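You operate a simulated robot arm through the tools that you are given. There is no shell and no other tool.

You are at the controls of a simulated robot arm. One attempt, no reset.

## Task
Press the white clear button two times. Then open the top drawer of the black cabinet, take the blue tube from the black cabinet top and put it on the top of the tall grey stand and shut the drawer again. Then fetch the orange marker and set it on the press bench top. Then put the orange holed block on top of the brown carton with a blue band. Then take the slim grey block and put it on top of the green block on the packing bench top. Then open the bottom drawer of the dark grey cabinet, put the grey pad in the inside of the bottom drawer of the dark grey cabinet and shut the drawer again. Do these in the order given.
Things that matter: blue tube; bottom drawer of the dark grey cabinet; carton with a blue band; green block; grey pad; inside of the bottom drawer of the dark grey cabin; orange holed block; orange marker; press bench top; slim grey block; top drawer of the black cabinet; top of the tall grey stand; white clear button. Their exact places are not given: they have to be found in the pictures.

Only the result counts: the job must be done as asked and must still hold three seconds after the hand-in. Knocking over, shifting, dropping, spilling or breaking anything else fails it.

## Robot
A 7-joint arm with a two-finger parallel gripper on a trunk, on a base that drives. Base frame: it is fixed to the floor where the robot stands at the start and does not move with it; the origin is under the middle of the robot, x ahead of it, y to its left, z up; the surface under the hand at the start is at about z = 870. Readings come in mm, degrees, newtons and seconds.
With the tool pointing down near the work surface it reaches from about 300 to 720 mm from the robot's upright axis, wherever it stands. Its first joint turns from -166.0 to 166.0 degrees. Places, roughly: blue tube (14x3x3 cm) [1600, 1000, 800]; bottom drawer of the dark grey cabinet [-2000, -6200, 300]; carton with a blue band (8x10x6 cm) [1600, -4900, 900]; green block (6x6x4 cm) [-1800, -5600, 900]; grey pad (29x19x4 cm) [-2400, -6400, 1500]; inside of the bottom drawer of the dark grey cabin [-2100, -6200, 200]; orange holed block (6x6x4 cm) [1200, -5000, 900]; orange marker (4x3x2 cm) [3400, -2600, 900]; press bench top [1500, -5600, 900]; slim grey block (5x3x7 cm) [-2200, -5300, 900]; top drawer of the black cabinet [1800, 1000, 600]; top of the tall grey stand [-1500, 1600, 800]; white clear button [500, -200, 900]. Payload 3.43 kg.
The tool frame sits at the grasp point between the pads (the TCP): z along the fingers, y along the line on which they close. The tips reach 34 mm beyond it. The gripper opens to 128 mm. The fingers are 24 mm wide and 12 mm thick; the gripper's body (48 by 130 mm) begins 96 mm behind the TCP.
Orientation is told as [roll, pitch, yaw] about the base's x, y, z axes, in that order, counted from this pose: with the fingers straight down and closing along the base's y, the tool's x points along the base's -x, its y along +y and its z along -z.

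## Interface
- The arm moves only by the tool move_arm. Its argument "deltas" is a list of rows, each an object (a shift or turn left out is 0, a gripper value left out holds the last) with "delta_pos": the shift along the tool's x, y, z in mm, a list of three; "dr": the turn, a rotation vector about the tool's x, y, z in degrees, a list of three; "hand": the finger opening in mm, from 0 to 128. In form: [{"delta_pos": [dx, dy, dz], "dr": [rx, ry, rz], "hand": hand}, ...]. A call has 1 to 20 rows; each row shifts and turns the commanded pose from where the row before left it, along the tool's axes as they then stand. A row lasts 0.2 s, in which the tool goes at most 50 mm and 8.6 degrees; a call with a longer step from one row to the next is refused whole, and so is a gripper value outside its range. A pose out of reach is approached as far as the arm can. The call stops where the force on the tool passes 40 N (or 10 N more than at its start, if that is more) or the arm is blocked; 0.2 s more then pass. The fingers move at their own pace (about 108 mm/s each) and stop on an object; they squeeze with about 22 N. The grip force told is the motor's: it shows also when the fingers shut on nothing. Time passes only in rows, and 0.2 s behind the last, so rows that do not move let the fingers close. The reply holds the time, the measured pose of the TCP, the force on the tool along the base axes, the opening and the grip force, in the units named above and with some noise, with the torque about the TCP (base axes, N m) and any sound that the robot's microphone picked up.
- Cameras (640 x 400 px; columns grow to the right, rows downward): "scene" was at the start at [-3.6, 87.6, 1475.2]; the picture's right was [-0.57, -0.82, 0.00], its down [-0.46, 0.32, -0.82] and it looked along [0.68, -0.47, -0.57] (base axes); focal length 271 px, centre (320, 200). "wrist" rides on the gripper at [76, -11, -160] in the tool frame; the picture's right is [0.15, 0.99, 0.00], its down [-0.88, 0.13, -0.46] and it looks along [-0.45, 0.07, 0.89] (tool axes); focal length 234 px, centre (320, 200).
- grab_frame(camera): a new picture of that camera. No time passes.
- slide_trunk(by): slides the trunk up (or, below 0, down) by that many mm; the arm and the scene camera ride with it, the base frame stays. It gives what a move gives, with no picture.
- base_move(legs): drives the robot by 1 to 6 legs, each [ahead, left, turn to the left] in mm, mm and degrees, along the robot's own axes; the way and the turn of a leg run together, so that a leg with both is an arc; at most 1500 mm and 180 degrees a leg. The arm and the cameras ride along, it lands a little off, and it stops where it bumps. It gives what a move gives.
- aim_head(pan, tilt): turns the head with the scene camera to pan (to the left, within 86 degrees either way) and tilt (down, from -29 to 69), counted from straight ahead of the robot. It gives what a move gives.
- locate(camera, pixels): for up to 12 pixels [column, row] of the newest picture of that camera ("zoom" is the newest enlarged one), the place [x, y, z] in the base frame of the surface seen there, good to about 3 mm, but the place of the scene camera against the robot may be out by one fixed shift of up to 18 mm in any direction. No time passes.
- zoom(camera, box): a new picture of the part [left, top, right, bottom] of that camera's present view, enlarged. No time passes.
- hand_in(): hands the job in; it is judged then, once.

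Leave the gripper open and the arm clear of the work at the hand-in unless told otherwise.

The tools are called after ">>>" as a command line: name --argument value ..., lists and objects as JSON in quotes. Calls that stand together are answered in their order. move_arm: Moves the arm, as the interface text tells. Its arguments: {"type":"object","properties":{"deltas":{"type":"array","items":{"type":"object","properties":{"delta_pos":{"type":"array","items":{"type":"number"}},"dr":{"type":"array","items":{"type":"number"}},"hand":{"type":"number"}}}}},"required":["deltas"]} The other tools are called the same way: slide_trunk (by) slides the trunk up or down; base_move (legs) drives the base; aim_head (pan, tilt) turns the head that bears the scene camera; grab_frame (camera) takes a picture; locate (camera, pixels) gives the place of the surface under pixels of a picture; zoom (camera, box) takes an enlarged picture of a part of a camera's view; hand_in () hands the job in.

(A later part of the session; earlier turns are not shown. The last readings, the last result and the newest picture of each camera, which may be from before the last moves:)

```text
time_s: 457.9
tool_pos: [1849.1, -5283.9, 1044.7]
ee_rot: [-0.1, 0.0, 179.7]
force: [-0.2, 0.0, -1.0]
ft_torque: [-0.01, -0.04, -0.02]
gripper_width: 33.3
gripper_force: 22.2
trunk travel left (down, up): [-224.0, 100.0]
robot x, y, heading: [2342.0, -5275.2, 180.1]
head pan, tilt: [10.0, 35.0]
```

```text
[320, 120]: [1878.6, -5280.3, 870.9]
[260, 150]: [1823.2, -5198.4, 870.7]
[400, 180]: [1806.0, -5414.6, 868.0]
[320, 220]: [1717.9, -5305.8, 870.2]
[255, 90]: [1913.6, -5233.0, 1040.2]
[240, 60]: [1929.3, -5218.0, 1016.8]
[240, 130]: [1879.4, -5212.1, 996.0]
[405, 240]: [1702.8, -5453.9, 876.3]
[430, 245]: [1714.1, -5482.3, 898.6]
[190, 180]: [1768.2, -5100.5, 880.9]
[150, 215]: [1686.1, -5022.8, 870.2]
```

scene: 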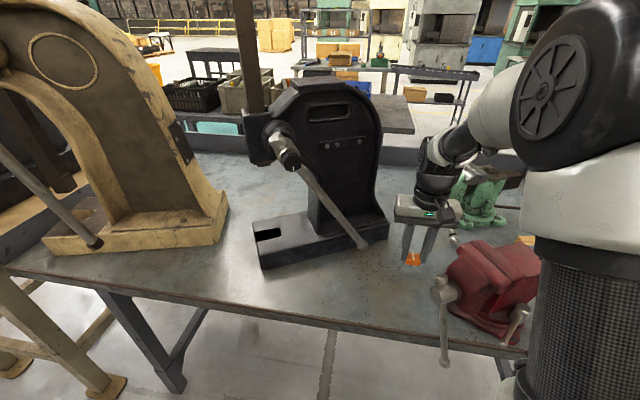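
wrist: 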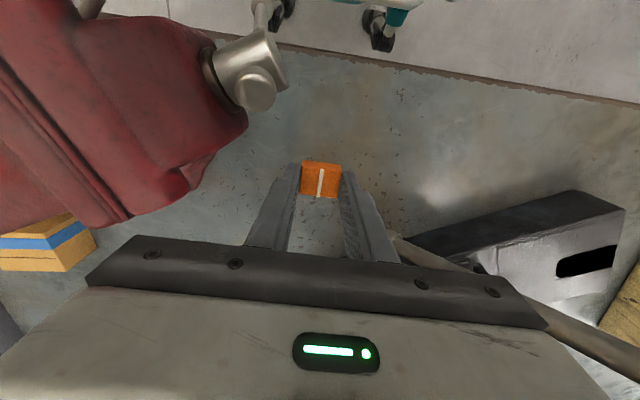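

The vise's screw comes as near as [1913, -5233, 1040], too close to the wrist camera housing. I shift 60 mm away, to y≈-5345, and recheck.

>>> move_arm --deltas '[{"delta_pos": [0, 30, 0]}, {"delta_pos": [0, 31, 0]}, {}]'

>>> grab_frame --camera "wrist"

>>> locate --camera "wrist" --pixels '[[320, 120], [320, 220], [370, 190], [400, 225], [440, 235], [530, 180], [200, 90], [420, 130]]'

```text
time_s: 458.7
tool_pos: [1850.0, -5346.3, 1046.6]
ee_rot: [-0.2, 0.1, 179.8]
force: [-0.8, 0.4, -2.1]
ft_torque: [-0.01, -0.01, 0.01]
gripper_width: 33.6
gripper_force: 22.5
trunk travel left (down, up): [-224.0, 100.0]
robot x, y, heading: [2345.8, -5272.2, 180.0]
head pan, tilt: [10.0, 35.0]
```

```text
taken
```

wrist: 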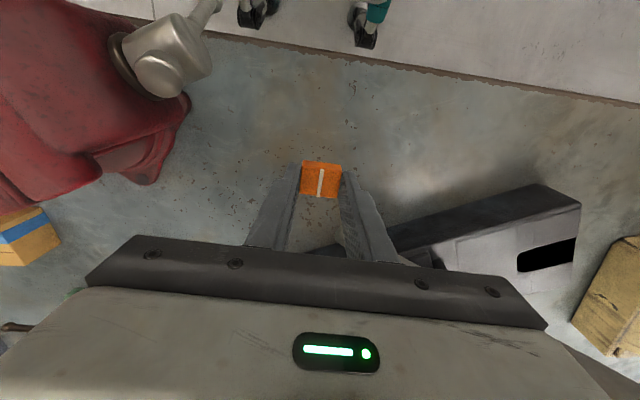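

```text
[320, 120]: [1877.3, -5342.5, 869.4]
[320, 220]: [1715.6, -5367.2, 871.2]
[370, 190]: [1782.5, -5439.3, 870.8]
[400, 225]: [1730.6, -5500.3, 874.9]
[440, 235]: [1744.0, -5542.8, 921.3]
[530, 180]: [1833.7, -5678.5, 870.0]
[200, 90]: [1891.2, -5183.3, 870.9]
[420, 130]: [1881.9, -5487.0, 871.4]
```

Clear all round. I lower to about z=914 and then step down to contact (expected ≈908).

>>> move_arm --deltas '[{"delta_pos": [0, 0, 45]}, {"delta_pos": [0, 0, 45]}, {"delta_pos": [0, 0, 30]}, {"delta_pos": [0, 0, 12]}, {"delta_pos": [0, 0, 2]}, {"delta_pos": [0, 0, 2]}, {"delta_pos": [0, 0, 2]}]'

```text
time_s: 460.3
tool_pos: [1849.9, -5346.0, 909.7]
ee_rot: [0.0, 0.0, 179.8]
force: [0.1, 0.1, -1.3]
ft_torque: [-0.02, 0.01, 0.01]
gripper_width: 33.5
gripper_force: 22.5
trunk travel left (down, up): [-224.0, 100.0]
robot x, y, heading: [2344.2, -5271.3, 179.7]
head pan, tilt: [10.0, 35.0]
```

>>> move_arm --deltas '[{"delta_pos": [0, 0, 1]}, {"delta_pos": [0, 0, 1]}, {"delta_pos": [0, 0, 1]}]'

```text
time_s: 461.1
tool_pos: [1848.8, -5345.2, 907.7]
ee_rot: [0.1, -0.1, 179.8]
force: [-1.0, -2.1, 5.5]
ft_torque: [-0.03, -0.06, -0.02]
gripper_width: 33.4
gripper_force: 22.1
trunk travel left (down, up): [-224.0, 100.0]
robot x, y, heading: [2347.6, -5273.7, 180.1]
head pan, tilt: [10.0, 35.0]
```

The marker touches the bench (5.5 N). I open the fingers and lift.

>>> move_arm --deltas '[{"hand": 40}, {"hand": 64}, {}, {"delta_pos": [0, 0, -20]}, {"delta_pos": [0, 0, -45]}, {"delta_pos": [0, 0, -45]}, {"delta_pos": [0, 0, -45]}, {"delta_pos": [0, 0, -45]}, {}]'

>>> grab_frame --camera "wrist"

>>> grab_frame --camera "scene"

```text
time_s: 463.1
tool_pos: [1850.3, -5347.1, 1107.1]
ee_rot: [0.0, 0.0, 179.9]
force: [0.1, -0.6, 1.1]
ft_torque: [0.02, 0.03, -0.01]
gripper_width: 63.7
gripper_force: 0.1
trunk travel left (down, up): [-224.0, 100.0]
robot x, y, heading: [2345.7, -5270.7, 180.0]
head pan, tilt: [10.0, 35.0]
```

```text
taken
```

wrist: 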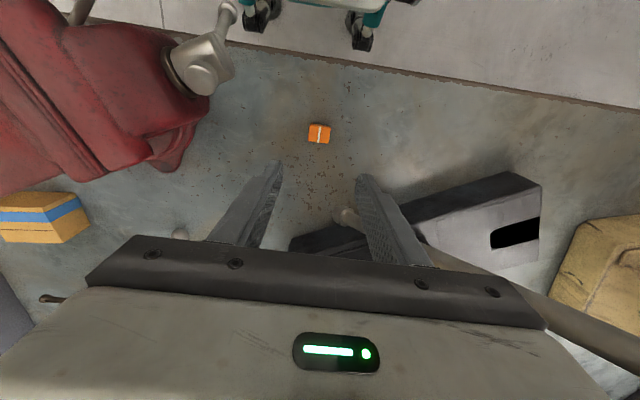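

```text
taken
```

scene: 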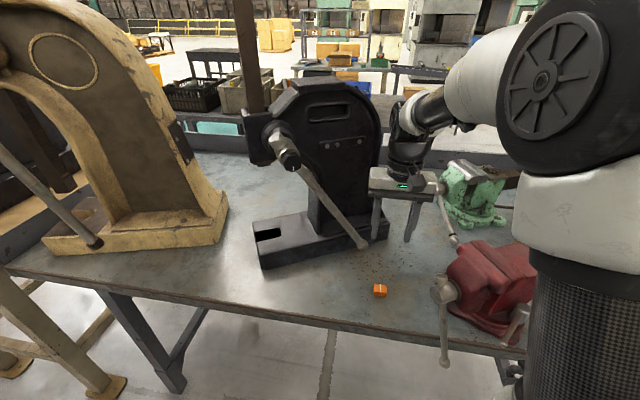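

The marker rests on the press bench top. Next the orange holed block ([1194, -4938]) must go on the carton ([1678, -4841]). Both are reachable over the side guard from the +y side at about (1430, -4370) facing -y. I'll retract and drive there.

>>> move_arm --deltas '[{"delta_pos": [45, -20, -20]}, {"delta_pos": [45, -20, -20]}, {"delta_pos": [35, -20, 0]}, {}]'

>>> base_move --legs '[[-290, 0, 0], [0, 0, 90], [-1370, 0, 0]]'

```text
refused: row 1 steps farther than a row can; nothing moved
```

```text
time_s: 475.5
tool_pos: [2667.8, -4394.2, 1106.3]
ee_rot: [-0.1, 0.0, -86.1]
force: [-0.6, 0.0, 0.1]
ft_torque: [-0.01, 0.01, 0.01]
gripper_width: 64.1
gripper_force: 0.1
trunk travel left (down, up): [-224.0, 100.0]
robot x, y, heading: [2556.6, -3910.9, -85.8]
head pan, tilt: [10.0, 35.0]
```

The arm move was refused (step slightly too long), but the drive was fine at that height. I retract the arm now in smaller rows, then straighten and strafe right to x≈1430.

>>> move_arm --deltas '[{"delta_pos": [40, 0, 0]}, {"delta_pos": [40, 0, 0]}, {"delta_pos": [30, 0, -20]}, {}]'

>>> base_move --legs '[[0, 0, -4.2], [0, -1100, 0]]'

>>> aim_head --pan 0 --tilt 35

>>> grab_frame --camera "scene"

```text
time_s: 476.5
tool_pos: [2659.7, -4282.1, 1127.0]
ee_rot: [-0.1, 0.0, -86.0]
force: [0.5, -0.3, 0.3]
ft_torque: [0.0, -0.01, -0.01]
gripper_width: 63.9
gripper_force: 0.0
trunk travel left (down, up): [-224.0, 100.0]
robot x, y, heading: [2558.4, -3906.0, -86.1]
head pan, tilt: [10.0, 35.0]
```

```text
time_s: 487.7
tool_pos: [1546.1, -4289.1, 1126.9]
ee_rot: [0.0, 0.0, -90.2]
force: [0.6, 0.1, 0.3]
ft_torque: [0.02, 0.01, 0.02]
gripper_width: 64.0
gripper_force: 0.0
trunk travel left (down, up): [-224.0, 100.0]
robot x, y, heading: [1470.9, -3904.2, -90.1]
head pan, tilt: [10.0, 35.0]
```

```text
time_s: 488.4
tool_pos: [1546.2, -4289.1, 1127.7]
ee_rot: [0.0, 0.0, -90.3]
force: [-0.1, -0.5, 0.0]
ft_torque: [-0.01, -0.02, 0.0]
gripper_width: 63.9
gripper_force: 0.0
trunk travel left (down, up): [-224.0, 100.0]
robot x, y, heading: [1470.1, -3904.2, -90.1]
head pan, tilt: [0.0, 35.0]
```

```text
taken
```

scene: 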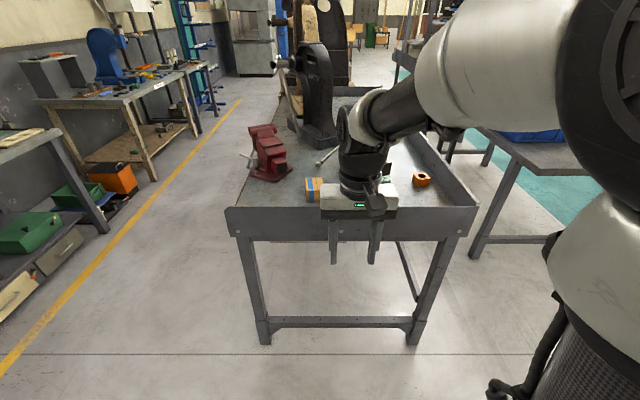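

The orange block is at (421,180), the carton at (315,190), both beyond the guard. I'll locate them, then drive about 430 mm forward.

>>> locate --camera "scene" --pixels '[[421, 176], [421, 186], [314, 186], [315, 195], [350, 220], [240, 215], [465, 205], [255, 330], [415, 335], [322, 160]]'

>>> base_move --legs '[[430, 0, 0]]'

>>> grab_frame --camera "scene"

>>> grab_frame --camera "wrist"

```text
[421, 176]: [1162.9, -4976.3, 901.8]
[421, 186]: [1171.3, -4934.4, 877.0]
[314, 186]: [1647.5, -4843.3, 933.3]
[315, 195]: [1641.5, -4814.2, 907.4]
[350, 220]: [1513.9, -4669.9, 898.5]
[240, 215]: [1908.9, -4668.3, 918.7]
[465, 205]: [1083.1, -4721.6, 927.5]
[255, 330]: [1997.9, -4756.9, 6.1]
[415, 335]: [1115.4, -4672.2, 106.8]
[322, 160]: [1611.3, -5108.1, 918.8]
```

```text
time_s: 491.1
tool_pos: [1545.9, -4726.0, 1127.5]
ee_rot: [0.0, 0.0, -90.2]
force: [0.4, 0.1, 0.5]
ft_torque: [-0.02, -0.03, 0.01]
gripper_width: 63.7
gripper_force: 0.1
trunk travel left (down, up): [-224.0, 100.0]
robot x, y, heading: [1472.3, -4341.9, -90.1]
head pan, tilt: [0.0, 35.0]
```

```text
taken
```

scene: 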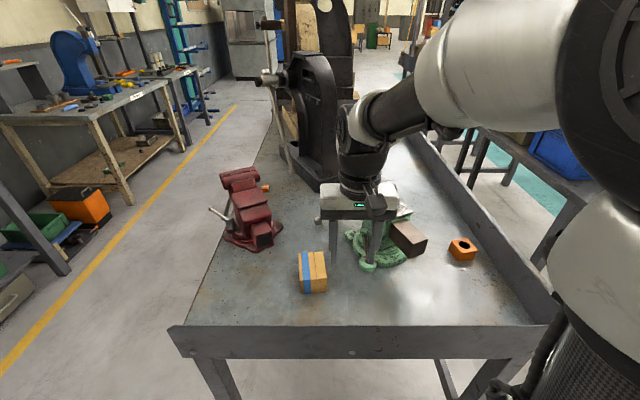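

```text
taken
```

wrist: 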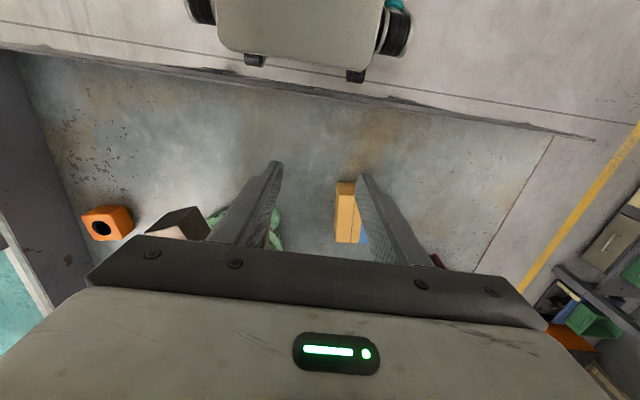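

Both objects are in view. The block is about 690 mm from the axis, so I strafe 160 mm right (-x) to be nearer, and then look closely.

>>> base_move --legs '[[0, -160, 0]]'

>>> aim_head --pan 0 --tilt 50

>>> grab_frame --camera "scene"

>>> grab_frame --camera "wrist"

```text
time_s: 493.3
tool_pos: [1382.5, -4726.4, 1126.9]
ee_rot: [0.0, -0.1, -90.4]
force: [0.1, 0.2, 0.1]
ft_torque: [-0.07, 0.0, 0.01]
gripper_width: 63.8
gripper_force: 0.1
trunk travel left (down, up): [-224.0, 100.0]
robot x, y, heading: [1304.4, -4343.7, -90.0]
head pan, tilt: [0.0, 35.0]
```

```text
time_s: 494.1
tool_pos: [1382.7, -4725.8, 1127.8]
ee_rot: [0.0, -0.1, -90.2]
force: [0.2, 0.2, 0.4]
ft_torque: [0.03, -0.01, 0.03]
gripper_width: 64.0
gripper_force: 0.0
trunk travel left (down, up): [-224.0, 100.0]
robot x, y, heading: [1304.8, -4344.9, -90.4]
head pan, tilt: [0.0, 50.0]
```

```text
taken
```

scene: 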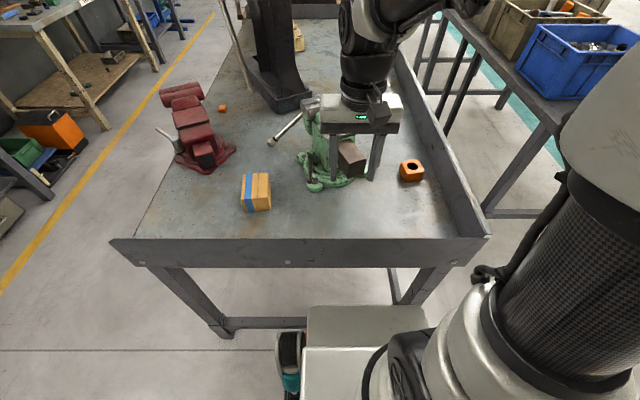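

```text
taken
```

wrist: 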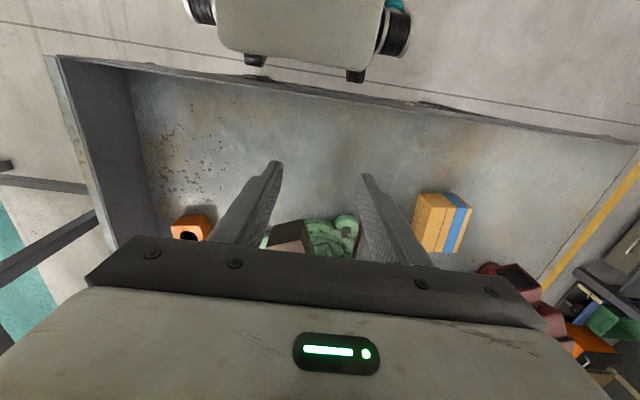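

I move the tool over the orange block, to about (1165, -4950), at the same height.

>>> move_arm --deltas '[{"delta_pos": [-32, -31, 0]}, {"delta_pos": [-32, -31, 0]}, {"delta_pos": [-32, -31, 0]}, {"delta_pos": [-32, -31, 0]}, {"delta_pos": [-32, -31, 0]}, {"delta_pos": [-32, -31, 0]}, {"delta_pos": [-20, -31, 0]}, {}]'

>>> grab_frame --camera "wrist"

>>> zoom --camera "scene" --box '[220, 80, 480, 250]'

```text
time_s: 495.9
tool_pos: [1164.4, -4937.3, 1125.4]
ee_rot: [-0.1, 0.0, -90.2]
force: [0.9, -0.1, 0.2]
ft_torque: [-0.01, -0.02, -0.02]
gripper_width: 64.0
gripper_force: 0.0
trunk travel left (down, up): [-224.0, 100.0]
robot x, y, heading: [1307.0, -4347.9, -90.0]
head pan, tilt: [0.0, 50.0]
```

```text
taken
```

wrist: 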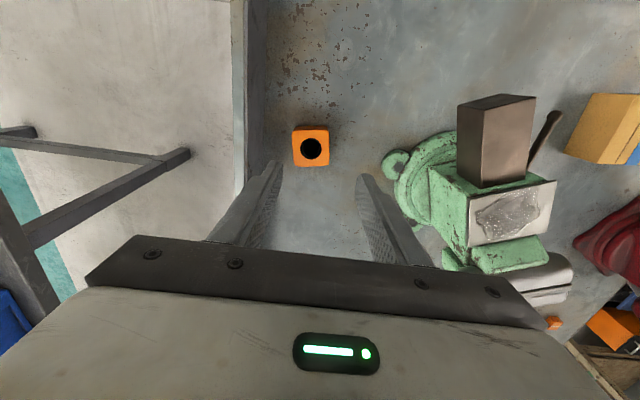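

```text
2.35 times, centred on (350, 165) of scene
```

zoom: 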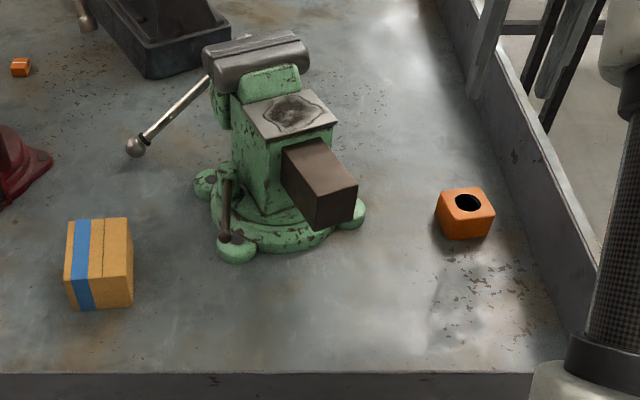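

>>> locate --camera "wrist" --pixels '[[310, 133], [296, 133], [327, 135], [296, 160], [327, 162], [311, 164], [250, 140], [262, 160], [340, 150], [395, 165], [490, 110], [480, 165]]'

>>> zoom --camera "wrist" --box '[250, 100, 370, 200]'

```text
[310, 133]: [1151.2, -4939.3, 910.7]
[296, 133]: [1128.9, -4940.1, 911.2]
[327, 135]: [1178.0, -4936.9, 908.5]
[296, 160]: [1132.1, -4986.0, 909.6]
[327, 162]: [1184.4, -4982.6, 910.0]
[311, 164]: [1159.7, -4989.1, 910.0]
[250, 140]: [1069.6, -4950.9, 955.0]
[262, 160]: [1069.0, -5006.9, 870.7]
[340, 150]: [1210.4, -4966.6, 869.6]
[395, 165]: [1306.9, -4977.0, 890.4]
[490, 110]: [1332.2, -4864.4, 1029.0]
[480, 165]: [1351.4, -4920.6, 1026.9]
```

```text
4.00 times, centred on (310, 150) of wrist
```

zoom: 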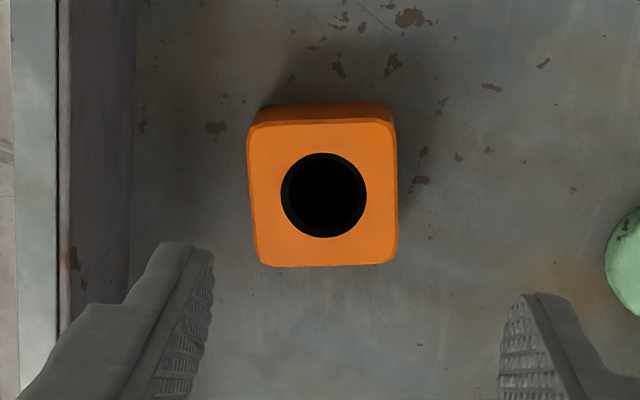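

>>> locate --camera "zoom" --pixels '[[262, 135], [385, 135], [270, 255], [385, 255], [324, 145], [324, 255], [260, 195], [388, 195]]'

```text
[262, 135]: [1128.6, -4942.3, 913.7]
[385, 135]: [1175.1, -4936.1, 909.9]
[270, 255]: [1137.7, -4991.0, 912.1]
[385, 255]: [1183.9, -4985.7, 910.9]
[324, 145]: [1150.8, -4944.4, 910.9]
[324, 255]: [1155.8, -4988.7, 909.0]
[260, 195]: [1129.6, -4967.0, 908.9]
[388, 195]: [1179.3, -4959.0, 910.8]
```

The block's top is at z≈910, centre (1156, -4963), and it is turned about +9° relative to the base axes. I shift over it, turn the tool 9°, open to 95 mm and descend partway.

>>> move_arm --deltas '[{"delta_pos": [-25.7, -8.4, 0], "hand": 95}, {"dr": [0, 0, -4.4]}, {"dr": [0, 0, -4.4]}, {"delta_pos": [0, 0, 40]}, {"delta_pos": [0, 0, 40]}, {"delta_pos": [0, 0, 40]}, {}]'

>>> grab_frame --camera "wrist"

```text
time_s: 497.5
tool_pos: [1155.5, -4962.3, 1003.6]
ee_rot: [-0.1, 0.0, -81.4]
force: [0.2, 0.4, 1.0]
ft_torque: [0.04, -0.01, 0.0]
gripper_width: 95.0
gripper_force: 0.0
trunk travel left (down, up): [-224.0, 100.0]
robot x, y, heading: [1304.4, -4345.7, -89.9]
head pan, tilt: [0.0, 50.0]
```

```text
taken
```

wrist: 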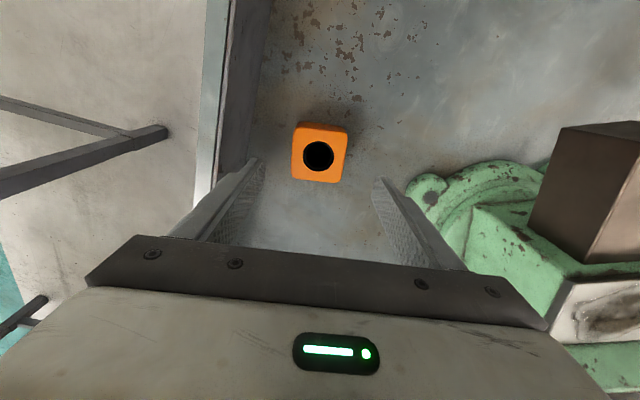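

Aligned. I narrow to 86 mm and descend to z≈912, then close.

>>> move_arm --deltas '[{"hand": 86}, {"delta_pos": [0, -0.5, 40]}, {"delta_pos": [0, 0, 35]}, {"delta_pos": [0, 0, 16]}, {}]'

>>> grab_frame --camera "wrist"

```text
time_s: 498.7
tool_pos: [1155.2, -4963.7, 916.1]
ee_rot: [0.0, 0.0, -81.5]
force: [-0.3, 0.2, 0.2]
ft_torque: [0.01, 0.04, 0.01]
gripper_width: 86.0
gripper_force: 0.2
trunk travel left (down, up): [-224.0, 100.0]
robot x, y, heading: [1305.4, -4344.7, -90.1]
head pan, tilt: [0.0, 50.0]
```

```text
taken
```

wrist: 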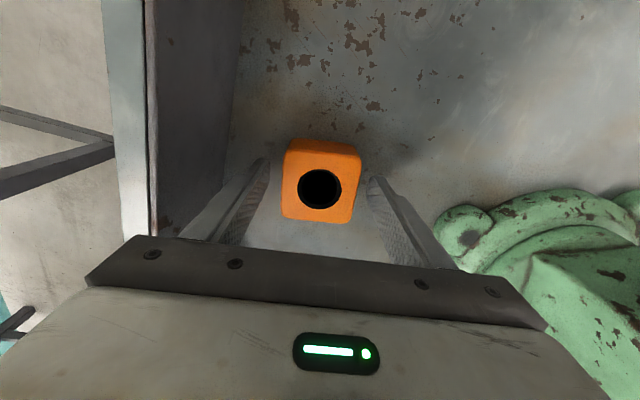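

>>> move_arm --deltas '[{"delta_pos": [0, 0, 3]}, {"hand": 0}, {}, {}]'

>>> move_arm --deltas '[{"delta_pos": [0, 0, -10]}, {"delta_pos": [0, 0, -30]}, {"delta_pos": [0, 0, -40]}, {"delta_pos": [0, 0, -45]}, {"delta_pos": [0, 0, -45]}, {"delta_pos": [0, 0, -30]}, {}]'

>>> grab_frame --camera "wrist"

>>> grab_frame --camera "scene"

```text
time_s: 499.7
tool_pos: [1153.8, -4962.2, 913.6]
ee_rot: [0.0, -0.1, -81.5]
force: [-2.2, -1.5, -0.3]
ft_torque: [-0.17, 0.05, -0.05]
gripper_width: 59.7
gripper_force: 22.3
trunk travel left (down, up): [-224.0, 100.0]
robot x, y, heading: [1307.2, -4342.4, -89.9]
head pan, tilt: [0.0, 50.0]
```

```text
time_s: 501.3
tool_pos: [1155.6, -4963.1, 1111.4]
ee_rot: [0.0, 0.0, -81.5]
force: [-0.5, -0.4, -5.8]
ft_torque: [-0.02, -0.01, 0.02]
gripper_width: 59.8
gripper_force: 21.9
trunk travel left (down, up): [-224.0, 100.0]
robot x, y, heading: [1304.9, -4346.1, -90.0]
head pan, tilt: [0.0, 50.0]
```

```text
taken
```

wrist: 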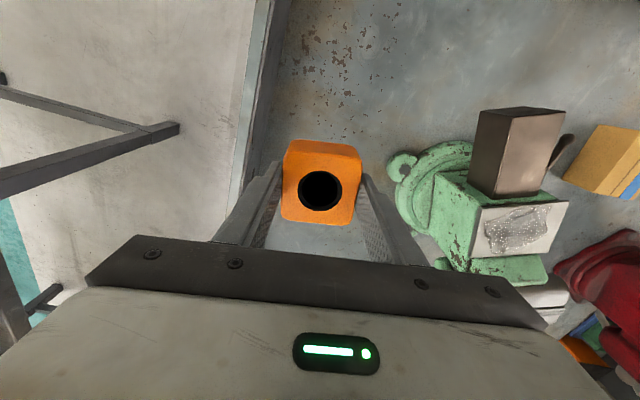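

```text
taken
```

scene: 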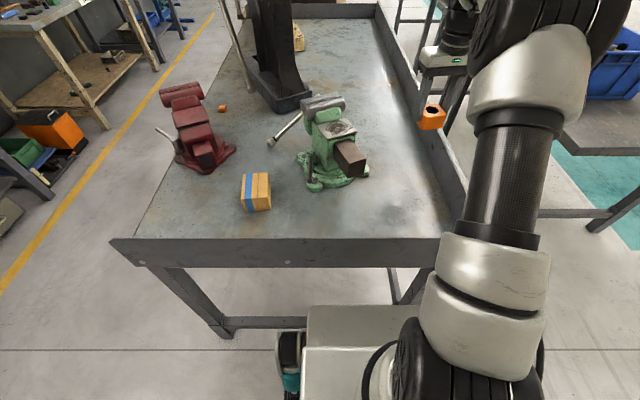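

Block held (59.7 mm; about 0.5 kg). Before carrying it, I'll zoom on the carton to get its top face and orientation.

>>> zoom --camera "scene" --box '[215, 155, 295, 225]'

>>> locate --camera "zoom" --pixels '[[330, 215], [260, 130], [410, 130], [265, 260], [410, 255], [330, 190], [335, 300], [420, 230], [500, 300]]'

```text
5.71 times, centred on (255, 190) of scene
```

zoom: 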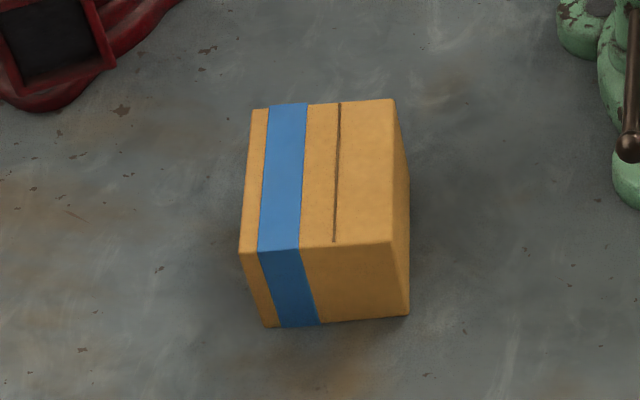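

```text
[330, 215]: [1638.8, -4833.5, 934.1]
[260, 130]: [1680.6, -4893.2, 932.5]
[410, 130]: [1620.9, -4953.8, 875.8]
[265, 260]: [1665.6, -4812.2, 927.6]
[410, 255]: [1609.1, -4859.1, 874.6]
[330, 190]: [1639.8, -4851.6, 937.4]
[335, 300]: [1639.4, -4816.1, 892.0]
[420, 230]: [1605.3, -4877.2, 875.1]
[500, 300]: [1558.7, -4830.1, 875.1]
```

I raise the block, pull it back to y≈-4800 (clear of the vise), and carry it to about x=1525, just left of the carton, to view the carton with the wrist camera.

>>> move_arm --deltas '[{"delta_pos": [0, 0, -30]}, {"delta_pos": [40.3, 6, 0]}, {"delta_pos": [40.3, 6, 0]}, {"delta_pos": [40.3, 6, 0]}, {"delta_pos": [40.3, 6, 0]}, {"delta_pos": [-6.9, 46.4, 0]}, {"delta_pos": [-6.9, 46.4, 0]}, {"delta_pos": [-6.9, 46.4, 0]}, {"delta_pos": [-6.9, 46.4, 0]}, {"delta_pos": [-6.9, 46.4, 0]}, {"delta_pos": [-6.9, 46.4, 0]}, {"delta_pos": [-6.9, 46.4, 0]}, {"delta_pos": [-6.9, 46.4, 0]}, {}]'

>>> grab_frame --camera "wrist"

```text
time_s: 504.3
tool_pos: [1530.0, -4802.7, 1146.8]
ee_rot: [0.0, 0.0, -81.5]
force: [0.2, 0.1, -6.2]
ft_torque: [0.0, 0.02, 0.02]
gripper_width: 59.8
gripper_force: 22.2
trunk travel left (down, up): [-224.0, 100.0]
robot x, y, heading: [1305.9, -4342.8, -89.9]
head pan, tilt: [0.0, 50.0]
```

```text
taken
```

wrist: 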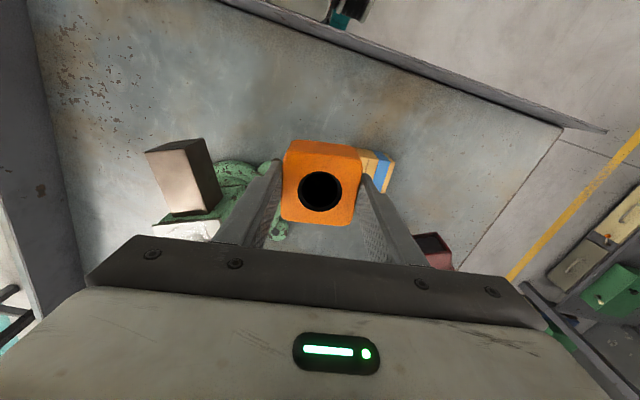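

The carton is partly hidden behind the block at (378,170). I shift the tool a bit left and farther for a clear view.

>>> move_arm --deltas '[{"delta_pos": [-26, -29, 0]}, {"delta_pos": [-26, -29, 0]}, {}]'

>>> grab_frame --camera "wrist"

```text
time_s: 505.1
tool_pos: [1478.8, -4861.5, 1143.0]
ee_rot: [-0.2, 0.0, -81.3]
force: [-0.1, -0.5, -5.2]
ft_torque: [0.01, 0.0, 0.0]
gripper_width: 60.1
gripper_force: 21.7
trunk travel left (down, up): [-224.0, 100.0]
robot x, y, heading: [1311.7, -4342.9, -89.8]
head pan, tilt: [0.0, 50.0]
```

```text
taken
```

wrist: 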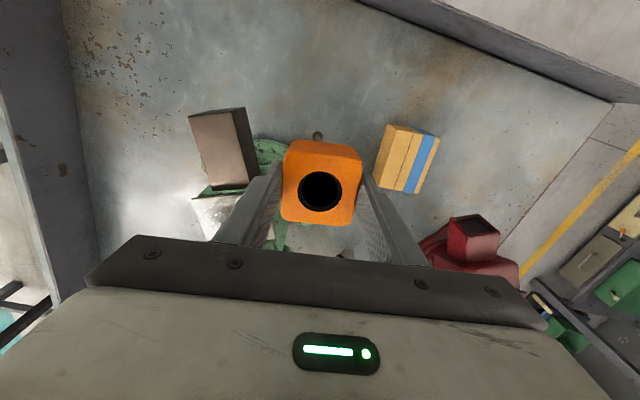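

Now the carton is fully visible around (407,158). I'll zoom and locate its top face.

>>> zoom --camera "wrist" --box '[360, 110, 460, 210]'

```text
4.00 times, centred on (410, 160) of wrist
```

zoom: 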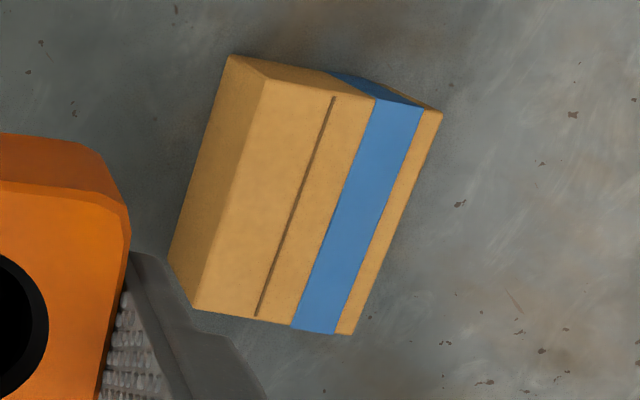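

>>> locate --camera "zoom" --pixels '[[272, 88], [432, 118], [205, 298], [343, 322], [313, 205], [355, 105], [270, 308], [235, 195], [392, 220]]'

```text
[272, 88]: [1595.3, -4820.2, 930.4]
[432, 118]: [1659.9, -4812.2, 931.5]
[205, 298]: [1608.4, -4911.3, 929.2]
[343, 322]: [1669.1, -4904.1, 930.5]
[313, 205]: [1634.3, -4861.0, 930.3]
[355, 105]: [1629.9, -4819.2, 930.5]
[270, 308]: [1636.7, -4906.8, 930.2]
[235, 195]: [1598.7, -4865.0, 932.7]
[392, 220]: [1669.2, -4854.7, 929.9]
```

Carton top: z≈930.5, centre (1633, -4862), turned about 7.5°, nearly the same as the held block. I move the block over it and lower to just above.

>>> move_arm --deltas '[{"delta_pos": [-6, 38.1, 0], "dr": [0, 0, 1]}, {"delta_pos": [-6, 38.1, 0]}, {"delta_pos": [-6, 38.1, 0]}, {"delta_pos": [-6, 38.1, 0]}, {"delta_pos": [0, 0, 45]}, {"delta_pos": [0, 0, 45]}, {"delta_pos": [0, 0, 40]}, {}]'

>>> grab_frame --camera "wrist"

>>> grab_frame --camera "scene"

```text
time_s: 506.9
tool_pos: [1638.1, -4859.3, 1012.8]
ee_rot: [-0.2, 0.0, -82.5]
force: [-0.5, -0.2, -6.2]
ft_torque: [0.02, 0.02, 0.0]
gripper_width: 60.0
gripper_force: 22.0
trunk travel left (down, up): [-224.0, 100.0]
robot x, y, heading: [1308.3, -4342.5, -90.1]
head pan, tilt: [0.0, 50.0]
```

```text
taken
```

wrist: 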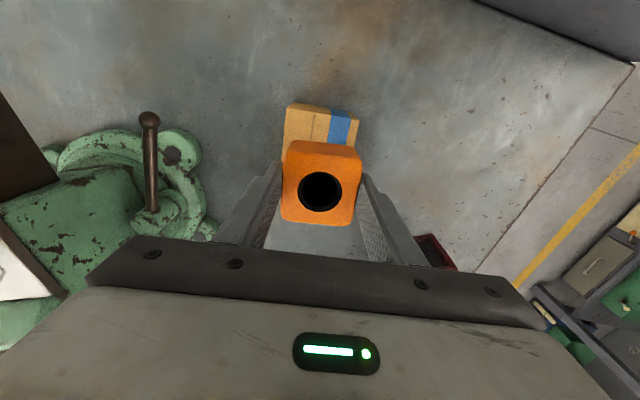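

```text
taken
```

scene: 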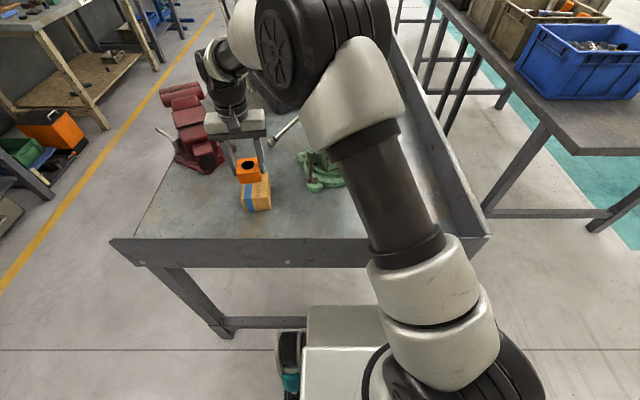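

>>> locate --camera "wrist" --pixels '[[294, 112], [355, 118], [325, 115], [320, 130]]'

>>> move_arm --deltas '[{"delta_pos": [-2.3, -5, 15]}, {"delta_pos": [0, 0, 12]}, {}]'

```text
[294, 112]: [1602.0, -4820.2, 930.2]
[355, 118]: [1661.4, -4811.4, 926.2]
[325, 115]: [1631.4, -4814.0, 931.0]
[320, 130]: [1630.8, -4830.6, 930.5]
```

```text
time_s: 507.7
tool_pos: [1631.8, -4863.1, 985.8]
ee_rot: [-0.1, -0.1, -82.4]
force: [-0.7, -0.6, -6.1]
ft_torque: [0.01, -0.02, 0.01]
gripper_width: 59.9
gripper_force: 22.0
trunk travel left (down, up): [-224.0, 100.0]
robot x, y, heading: [1308.8, -4342.0, -90.2]
head pan, tilt: [0.0, 50.0]
```

Centred on (1632, -4863). I step down to contact, expected at z≈974.

>>> move_arm --deltas '[{"delta_pos": [0, 0, 5]}, {"delta_pos": [0, 0, 3]}, {"delta_pos": [0, 0, 2]}, {"delta_pos": [0, 0, 1]}, {}]'

```text
time_s: 508.9
tool_pos: [1630.5, -4864.3, 976.4]
ee_rot: [-0.2, 0.0, -82.5]
force: [-0.2, -0.3, -5.3]
ft_torque: [0.02, -0.01, 0.02]
gripper_width: 60.0
gripper_force: 22.2
trunk travel left (down, up): [-224.0, 100.0]
robot x, y, heading: [1306.8, -4344.1, -89.9]
head pan, tilt: [0.0, 50.0]
```

>>> move_arm --deltas '[{"delta_pos": [0, 0, 1]}, {"delta_pos": [0, 0, 1]}, {"delta_pos": [0, 0, 1]}, {}]'

```text
time_s: 509.9
tool_pos: [1631.5, -4865.2, 974.2]
ee_rot: [-0.1, -0.2, -82.4]
force: [-0.8, 3.2, 12.2]
ft_torque: [0.49, 0.18, 0.03]
gripper_width: 59.9
gripper_force: 22.1
trunk travel left (down, up): [-224.0, 100.0]
robot x, y, heading: [1306.9, -4342.9, -90.6]
head pan, tilt: [0.0, 50.0]
```

Contact. I ease up 0.7 mm and open the fingers gently, then lift.

>>> move_arm --deltas '[{"delta_pos": [0, 0, -0.7]}, {"hand": 66}, {"hand": 76}, {"hand": 86}, {}, {"delta_pos": [0, 0, -15]}, {"delta_pos": [0, 0, -40]}, {"delta_pos": [0, 0, -45]}, {"delta_pos": [0, 0, -45]}, {}]'

>>> grab_frame --camera "wrist"

>>> grab_frame --camera "scene"

```text
time_s: 512.1
tool_pos: [1630.5, -4864.0, 1121.8]
ee_rot: [0.0, -0.1, -82.4]
force: [0.3, -0.1, -0.2]
ft_torque: [0.02, -0.02, -0.04]
gripper_width: 85.9
gripper_force: 0.0
trunk travel left (down, up): [-224.0, 100.0]
robot x, y, heading: [1305.8, -4344.0, -90.4]
head pan, tilt: [0.0, 50.0]
```

```text
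taken
```

wrist: 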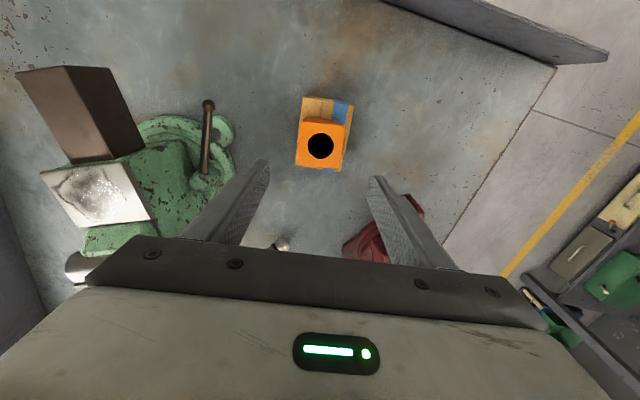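

```text
taken
```

scene: 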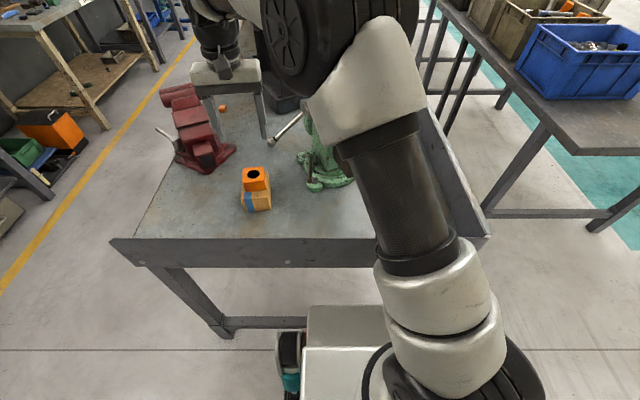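

The orange block sits on the carton. Next come the packing bench objects around [-2000, -5400]. I retract the arm over the guard, back off, and turn to look that way.

>>> move_arm --deltas '[{"delta_pos": [35, 0, -25]}, {"delta_pos": [45, 0, 0]}, {"delta_pos": [45, 0, 0]}, {"delta_pos": [0, -45, 0]}, {"delta_pos": [0, -45, 0]}, {"delta_pos": [0, -45, 0]}, {"delta_pos": [0, -45, 0]}, {"delta_pos": [0, -45, 0]}, {"delta_pos": [0, -45, 0], "dr": [0, 0, 7.5]}, {}]'

>>> base_move --legs '[[-430, 0, 0], [0, 0, -90]]'

>>> aim_head --pan 15 --tilt 20

>>> grab_frame --camera "scene"

```text
time_s: 514.3
tool_pos: [1346.7, -4773.5, 1146.1]
ee_rot: [0.0, -0.1, -90.1]
force: [-0.7, -0.8, -0.1]
ft_torque: [0.04, -0.02, 0.01]
gripper_width: 86.1
gripper_force: 0.1
trunk travel left (down, up): [-224.0, 100.0]
robot x, y, heading: [1307.7, -4342.2, -90.0]
head pan, tilt: [0.0, 50.0]
```

```text
time_s: 520.9
tool_pos: [875.8, -3938.3, 1145.6]
ee_rot: [0.1, 0.0, 177.4]
force: [-0.5, -0.5, 1.1]
ft_torque: [0.03, 0.0, 0.0]
gripper_width: 86.0
gripper_force: 0.0
trunk travel left (down, up): [-224.0, 100.0]
robot x, y, heading: [1309.7, -3918.6, 177.0]
head pan, tilt: [0.0, 50.0]
```

```text
time_s: 521.9
tool_pos: [875.4, -3938.0, 1146.1]
ee_rot: [-0.1, -0.1, 177.4]
force: [0.2, -0.2, 0.0]
ft_torque: [-0.02, 0.01, 0.01]
gripper_width: 85.9
gripper_force: 0.0
trunk travel left (down, up): [-224.0, 100.0]
robot x, y, heading: [1307.0, -3921.7, 177.3]
head pan, tilt: [15.0, 20.0]
```

```text
taken
```

scene: 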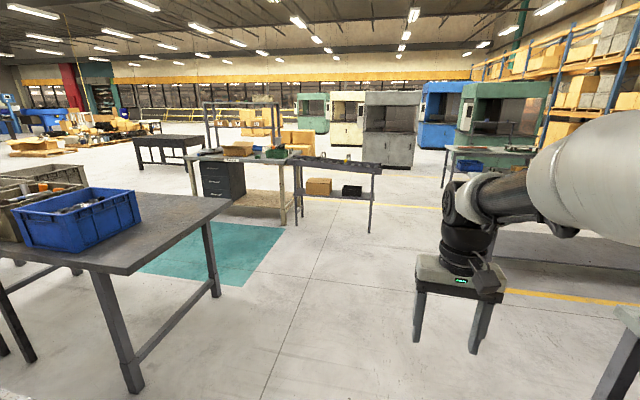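

The packing bench seems to be at about (240,165) with a dark grey drawer cabinet under it and a high shelf above. I'll zoom and locate.

>>> zoom --camera "scene" --box '[170, 80, 410, 250]'

>>> locate --camera "scene" --pixels '[[240, 155], [222, 180], [340, 160], [290, 165], [300, 225], [370, 230], [195, 190], [240, 103], [280, 150], [215, 290], [245, 280]]'

```text
2.35 times, centred on (290, 165) of scene
```

zoom: 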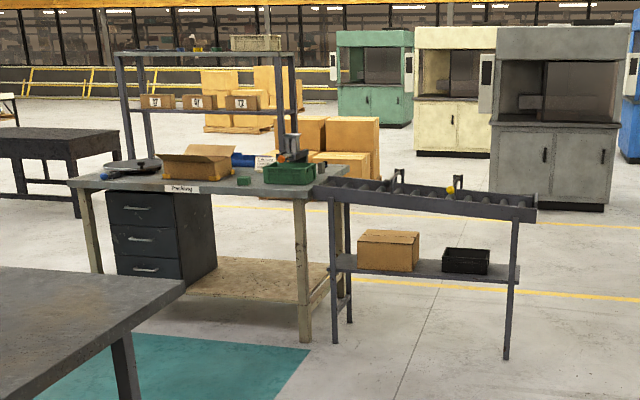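

```text
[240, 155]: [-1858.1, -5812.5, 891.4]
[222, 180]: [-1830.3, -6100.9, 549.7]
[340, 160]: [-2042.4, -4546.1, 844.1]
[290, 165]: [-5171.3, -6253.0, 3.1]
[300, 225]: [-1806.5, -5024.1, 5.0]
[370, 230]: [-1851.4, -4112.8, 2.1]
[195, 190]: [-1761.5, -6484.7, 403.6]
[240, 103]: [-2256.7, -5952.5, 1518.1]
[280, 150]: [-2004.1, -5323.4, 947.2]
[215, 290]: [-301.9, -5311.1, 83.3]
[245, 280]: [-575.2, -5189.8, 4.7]
```

Packing bench: front edge x≈-1780, y≈-5150..-6500, top z≈890; three-drawer dark grey cabinet under its left part. I drive to about x=-1050 along the cross-aisle, then strafe left toward y≈-5450.

>>> base_move --legs '[[0, 0, 2.8], [1450, 0, 0], [900, 0, 0], [0, 800, 0]]'

>>> aim_head --pan 30 --tilt 20

>>> grab_frame --camera "scene"

```text
time_s: 541.6
tool_pos: [-1565.5, -4617.0, 1145.1]
ee_rot: [0.0, -0.1, 177.1]
force: [-0.2, 0.2, 0.7]
ft_torque: [0.01, 0.03, -0.01]
gripper_width: 86.1
gripper_force: 0.1
trunk travel left (down, up): [-224.0, 100.0]
robot x, y, heading: [-1134.7, -4599.7, 176.9]
head pan, tilt: [15.0, 20.0]
```

```text
time_s: 542.4
tool_pos: [-1565.3, -4616.7, 1146.2]
ee_rot: [-0.1, -0.2, 177.2]
force: [-0.8, 0.2, 0.5]
ft_torque: [0.02, -0.03, -0.01]
gripper_width: 85.8
gripper_force: 0.0
trunk travel left (down, up): [-224.0, 100.0]
robot x, y, heading: [-1134.8, -4600.1, 176.8]
head pan, tilt: [30.0, 20.0]
```

```text
taken
```

scene: 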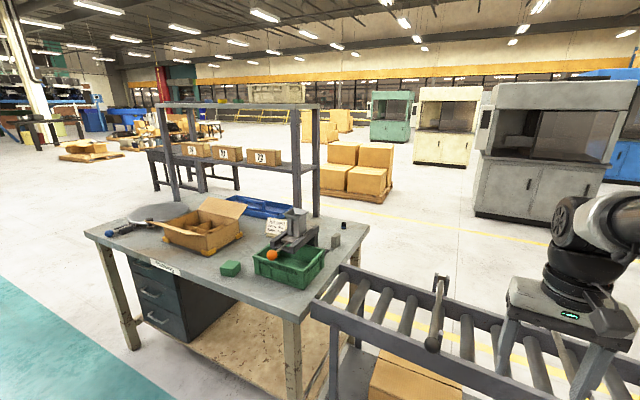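

I see the bench: green block at (231,268), green tray with an orange ball, a grey small block at (335,241). I'll zoom for detail.

>>> zoom --camera "scene" --box '[200, 180, 370, 300]'

>>> locate --camera "scene" --pixels '[[231, 266], [335, 240], [344, 226], [270, 105], [285, 82], [165, 106], [300, 105], [150, 270], [290, 320], [110, 240], [335, 310], [440, 290]]'

```text
3.33 times, centred on (285, 240) of scene
```

zoom: 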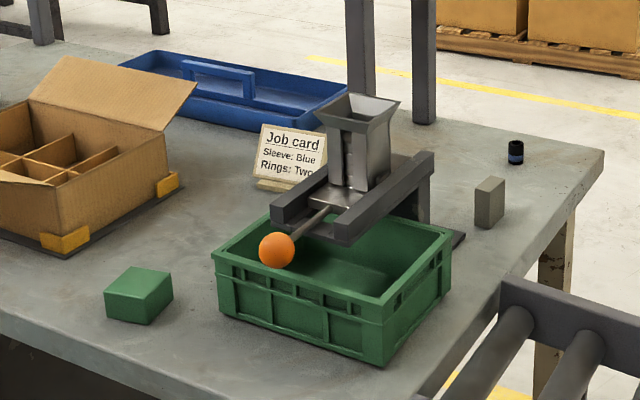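

```text
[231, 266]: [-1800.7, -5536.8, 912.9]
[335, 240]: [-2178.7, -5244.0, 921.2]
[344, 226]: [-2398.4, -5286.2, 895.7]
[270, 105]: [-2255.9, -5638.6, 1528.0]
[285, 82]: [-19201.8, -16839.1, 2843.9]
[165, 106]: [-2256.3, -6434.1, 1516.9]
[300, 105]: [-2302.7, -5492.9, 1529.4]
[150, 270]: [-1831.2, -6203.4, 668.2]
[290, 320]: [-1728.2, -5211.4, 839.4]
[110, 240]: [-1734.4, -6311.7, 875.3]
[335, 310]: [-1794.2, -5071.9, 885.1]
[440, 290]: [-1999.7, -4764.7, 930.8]
```

The slim grey block stands at about [-2179, -5244, 921] and the green block at [-1800, -5537, 913]. The slim block is deep in the bench, so I'll stand close to the front edge (x≈-1728). I retract the arm, straighten, strafe left, and approach in steps.

>>> move_arm --deltas '[{"delta_pos": [45, 0, -20]}, {"delta_pos": [45, 0, -20]}, {"delta_pos": [0, 0, -40]}, {}]'

>>> base_move --legs '[[0, 0, 3.1], [0, 570, 0]]'

>>> aim_head --pan 10 --tilt 40

>>> grab_frame --camera "scene"

```text
time_s: 543.4
tool_pos: [-1474.5, -4618.5, 1229.3]
ee_rot: [-0.1, 0.0, 177.3]
force: [-0.5, -0.4, -0.7]
ft_torque: [-0.02, 0.01, -0.02]
gripper_width: 86.2
gripper_force: 0.1
trunk travel left (down, up): [-224.0, 100.0]
robot x, y, heading: [-1131.7, -4597.9, 177.1]
head pan, tilt: [30.0, 20.0]
```

```text
time_s: 549.7
tool_pos: [-1475.3, -5191.2, 1228.4]
ee_rot: [-0.1, -0.2, 179.7]
force: [-0.4, -0.3, 0.0]
ft_torque: [0.01, 0.05, -0.01]
gripper_width: 86.3
gripper_force: 0.0
trunk travel left (down, up): [-224.0, 100.0]
robot x, y, heading: [-1136.6, -5158.0, 179.7]
head pan, tilt: [30.0, 20.0]
```

```text
time_s: 550.5
tool_pos: [-1475.0, -5191.5, 1227.9]
ee_rot: [-0.1, -0.1, 179.8]
force: [-0.5, -0.6, -0.1]
ft_torque: [0.0, -0.03, 0.03]
gripper_width: 85.7
gripper_force: 0.0
trunk travel left (down, up): [-224.0, 100.0]
robot x, y, heading: [-1130.4, -5153.1, 179.8]
head pan, tilt: [10.0, 40.0]
```

```text
taken
```

scene: 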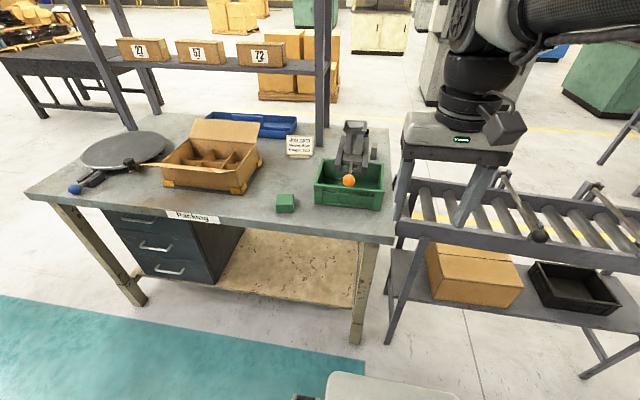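

>>> zoom --camera "scene" --box '[270, 110, 430, 250]'

>>> locate --camera "scene" --pixels '[[373, 153], [286, 198], [350, 140], [350, 180], [385, 235], [397, 240], [360, 330], [395, 320], [355, 125], [320, 205], [380, 205]]'

```text
2.86 times, centred on (350, 180) of scene
```

zoom: 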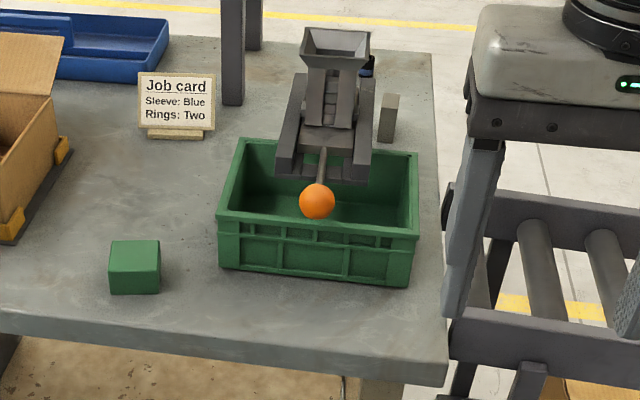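

```text
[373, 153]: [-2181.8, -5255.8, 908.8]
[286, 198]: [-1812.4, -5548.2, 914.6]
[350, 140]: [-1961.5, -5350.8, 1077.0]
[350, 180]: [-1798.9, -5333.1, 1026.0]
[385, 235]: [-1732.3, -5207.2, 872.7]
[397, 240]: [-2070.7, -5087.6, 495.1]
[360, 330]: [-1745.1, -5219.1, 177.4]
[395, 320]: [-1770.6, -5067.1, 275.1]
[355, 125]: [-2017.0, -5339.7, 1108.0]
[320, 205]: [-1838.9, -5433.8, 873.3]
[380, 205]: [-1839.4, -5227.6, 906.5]
```

The slim block stands just behind a hopper device, so a front approach is cramped. Approaching from behind the bench looks better. I'll look around to the right for a way past the conveyor's end.

>>> aim_head --pan -25 --tilt 20

>>> grab_frame --camera "scene"

>>> aim_head --pan 45 --tilt 20

>>> grab_frame --camera "scene"

```text
time_s: 551.5
tool_pos: [-1476.0, -5192.4, 1229.6]
ee_rot: [0.0, -0.2, 179.7]
force: [0.3, 0.1, 0.6]
ft_torque: [0.01, 0.01, -0.01]
gripper_width: 86.3
gripper_force: 0.0
trunk travel left (down, up): [-224.0, 100.0]
robot x, y, heading: [-1137.7, -5155.6, 179.5]
head pan, tilt: [-25.0, 20.0]
```

```text
taken
```

scene: 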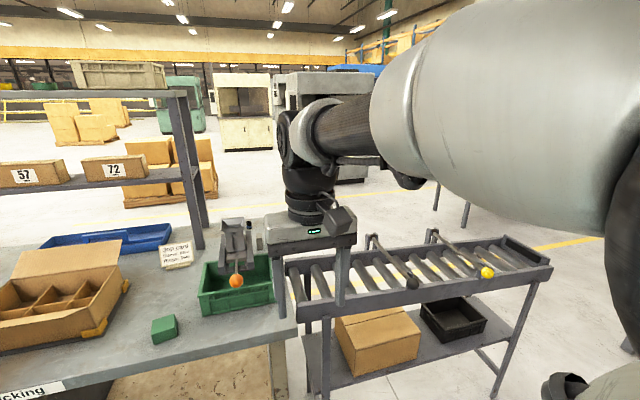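

```text
time_s: 553.0
tool_pos: [-1475.8, -5191.7, 1228.5]
ee_rot: [-0.1, -0.1, 179.7]
force: [0.9, 0.7, 0.3]
ft_torque: [0.02, 0.03, 0.01]
gripper_width: 85.9
gripper_force: 0.1
trunk travel left (down, up): [-224.0, 100.0]
robot x, y, heading: [-1133.9, -5156.9, 179.7]
head pan, tilt: [45.0, 20.0]
```

```text
taken
```

scene: 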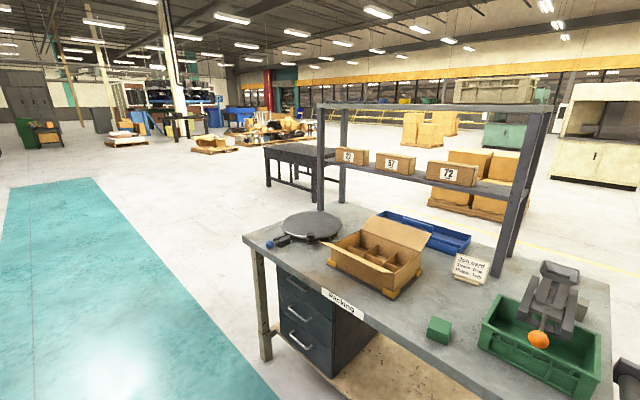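

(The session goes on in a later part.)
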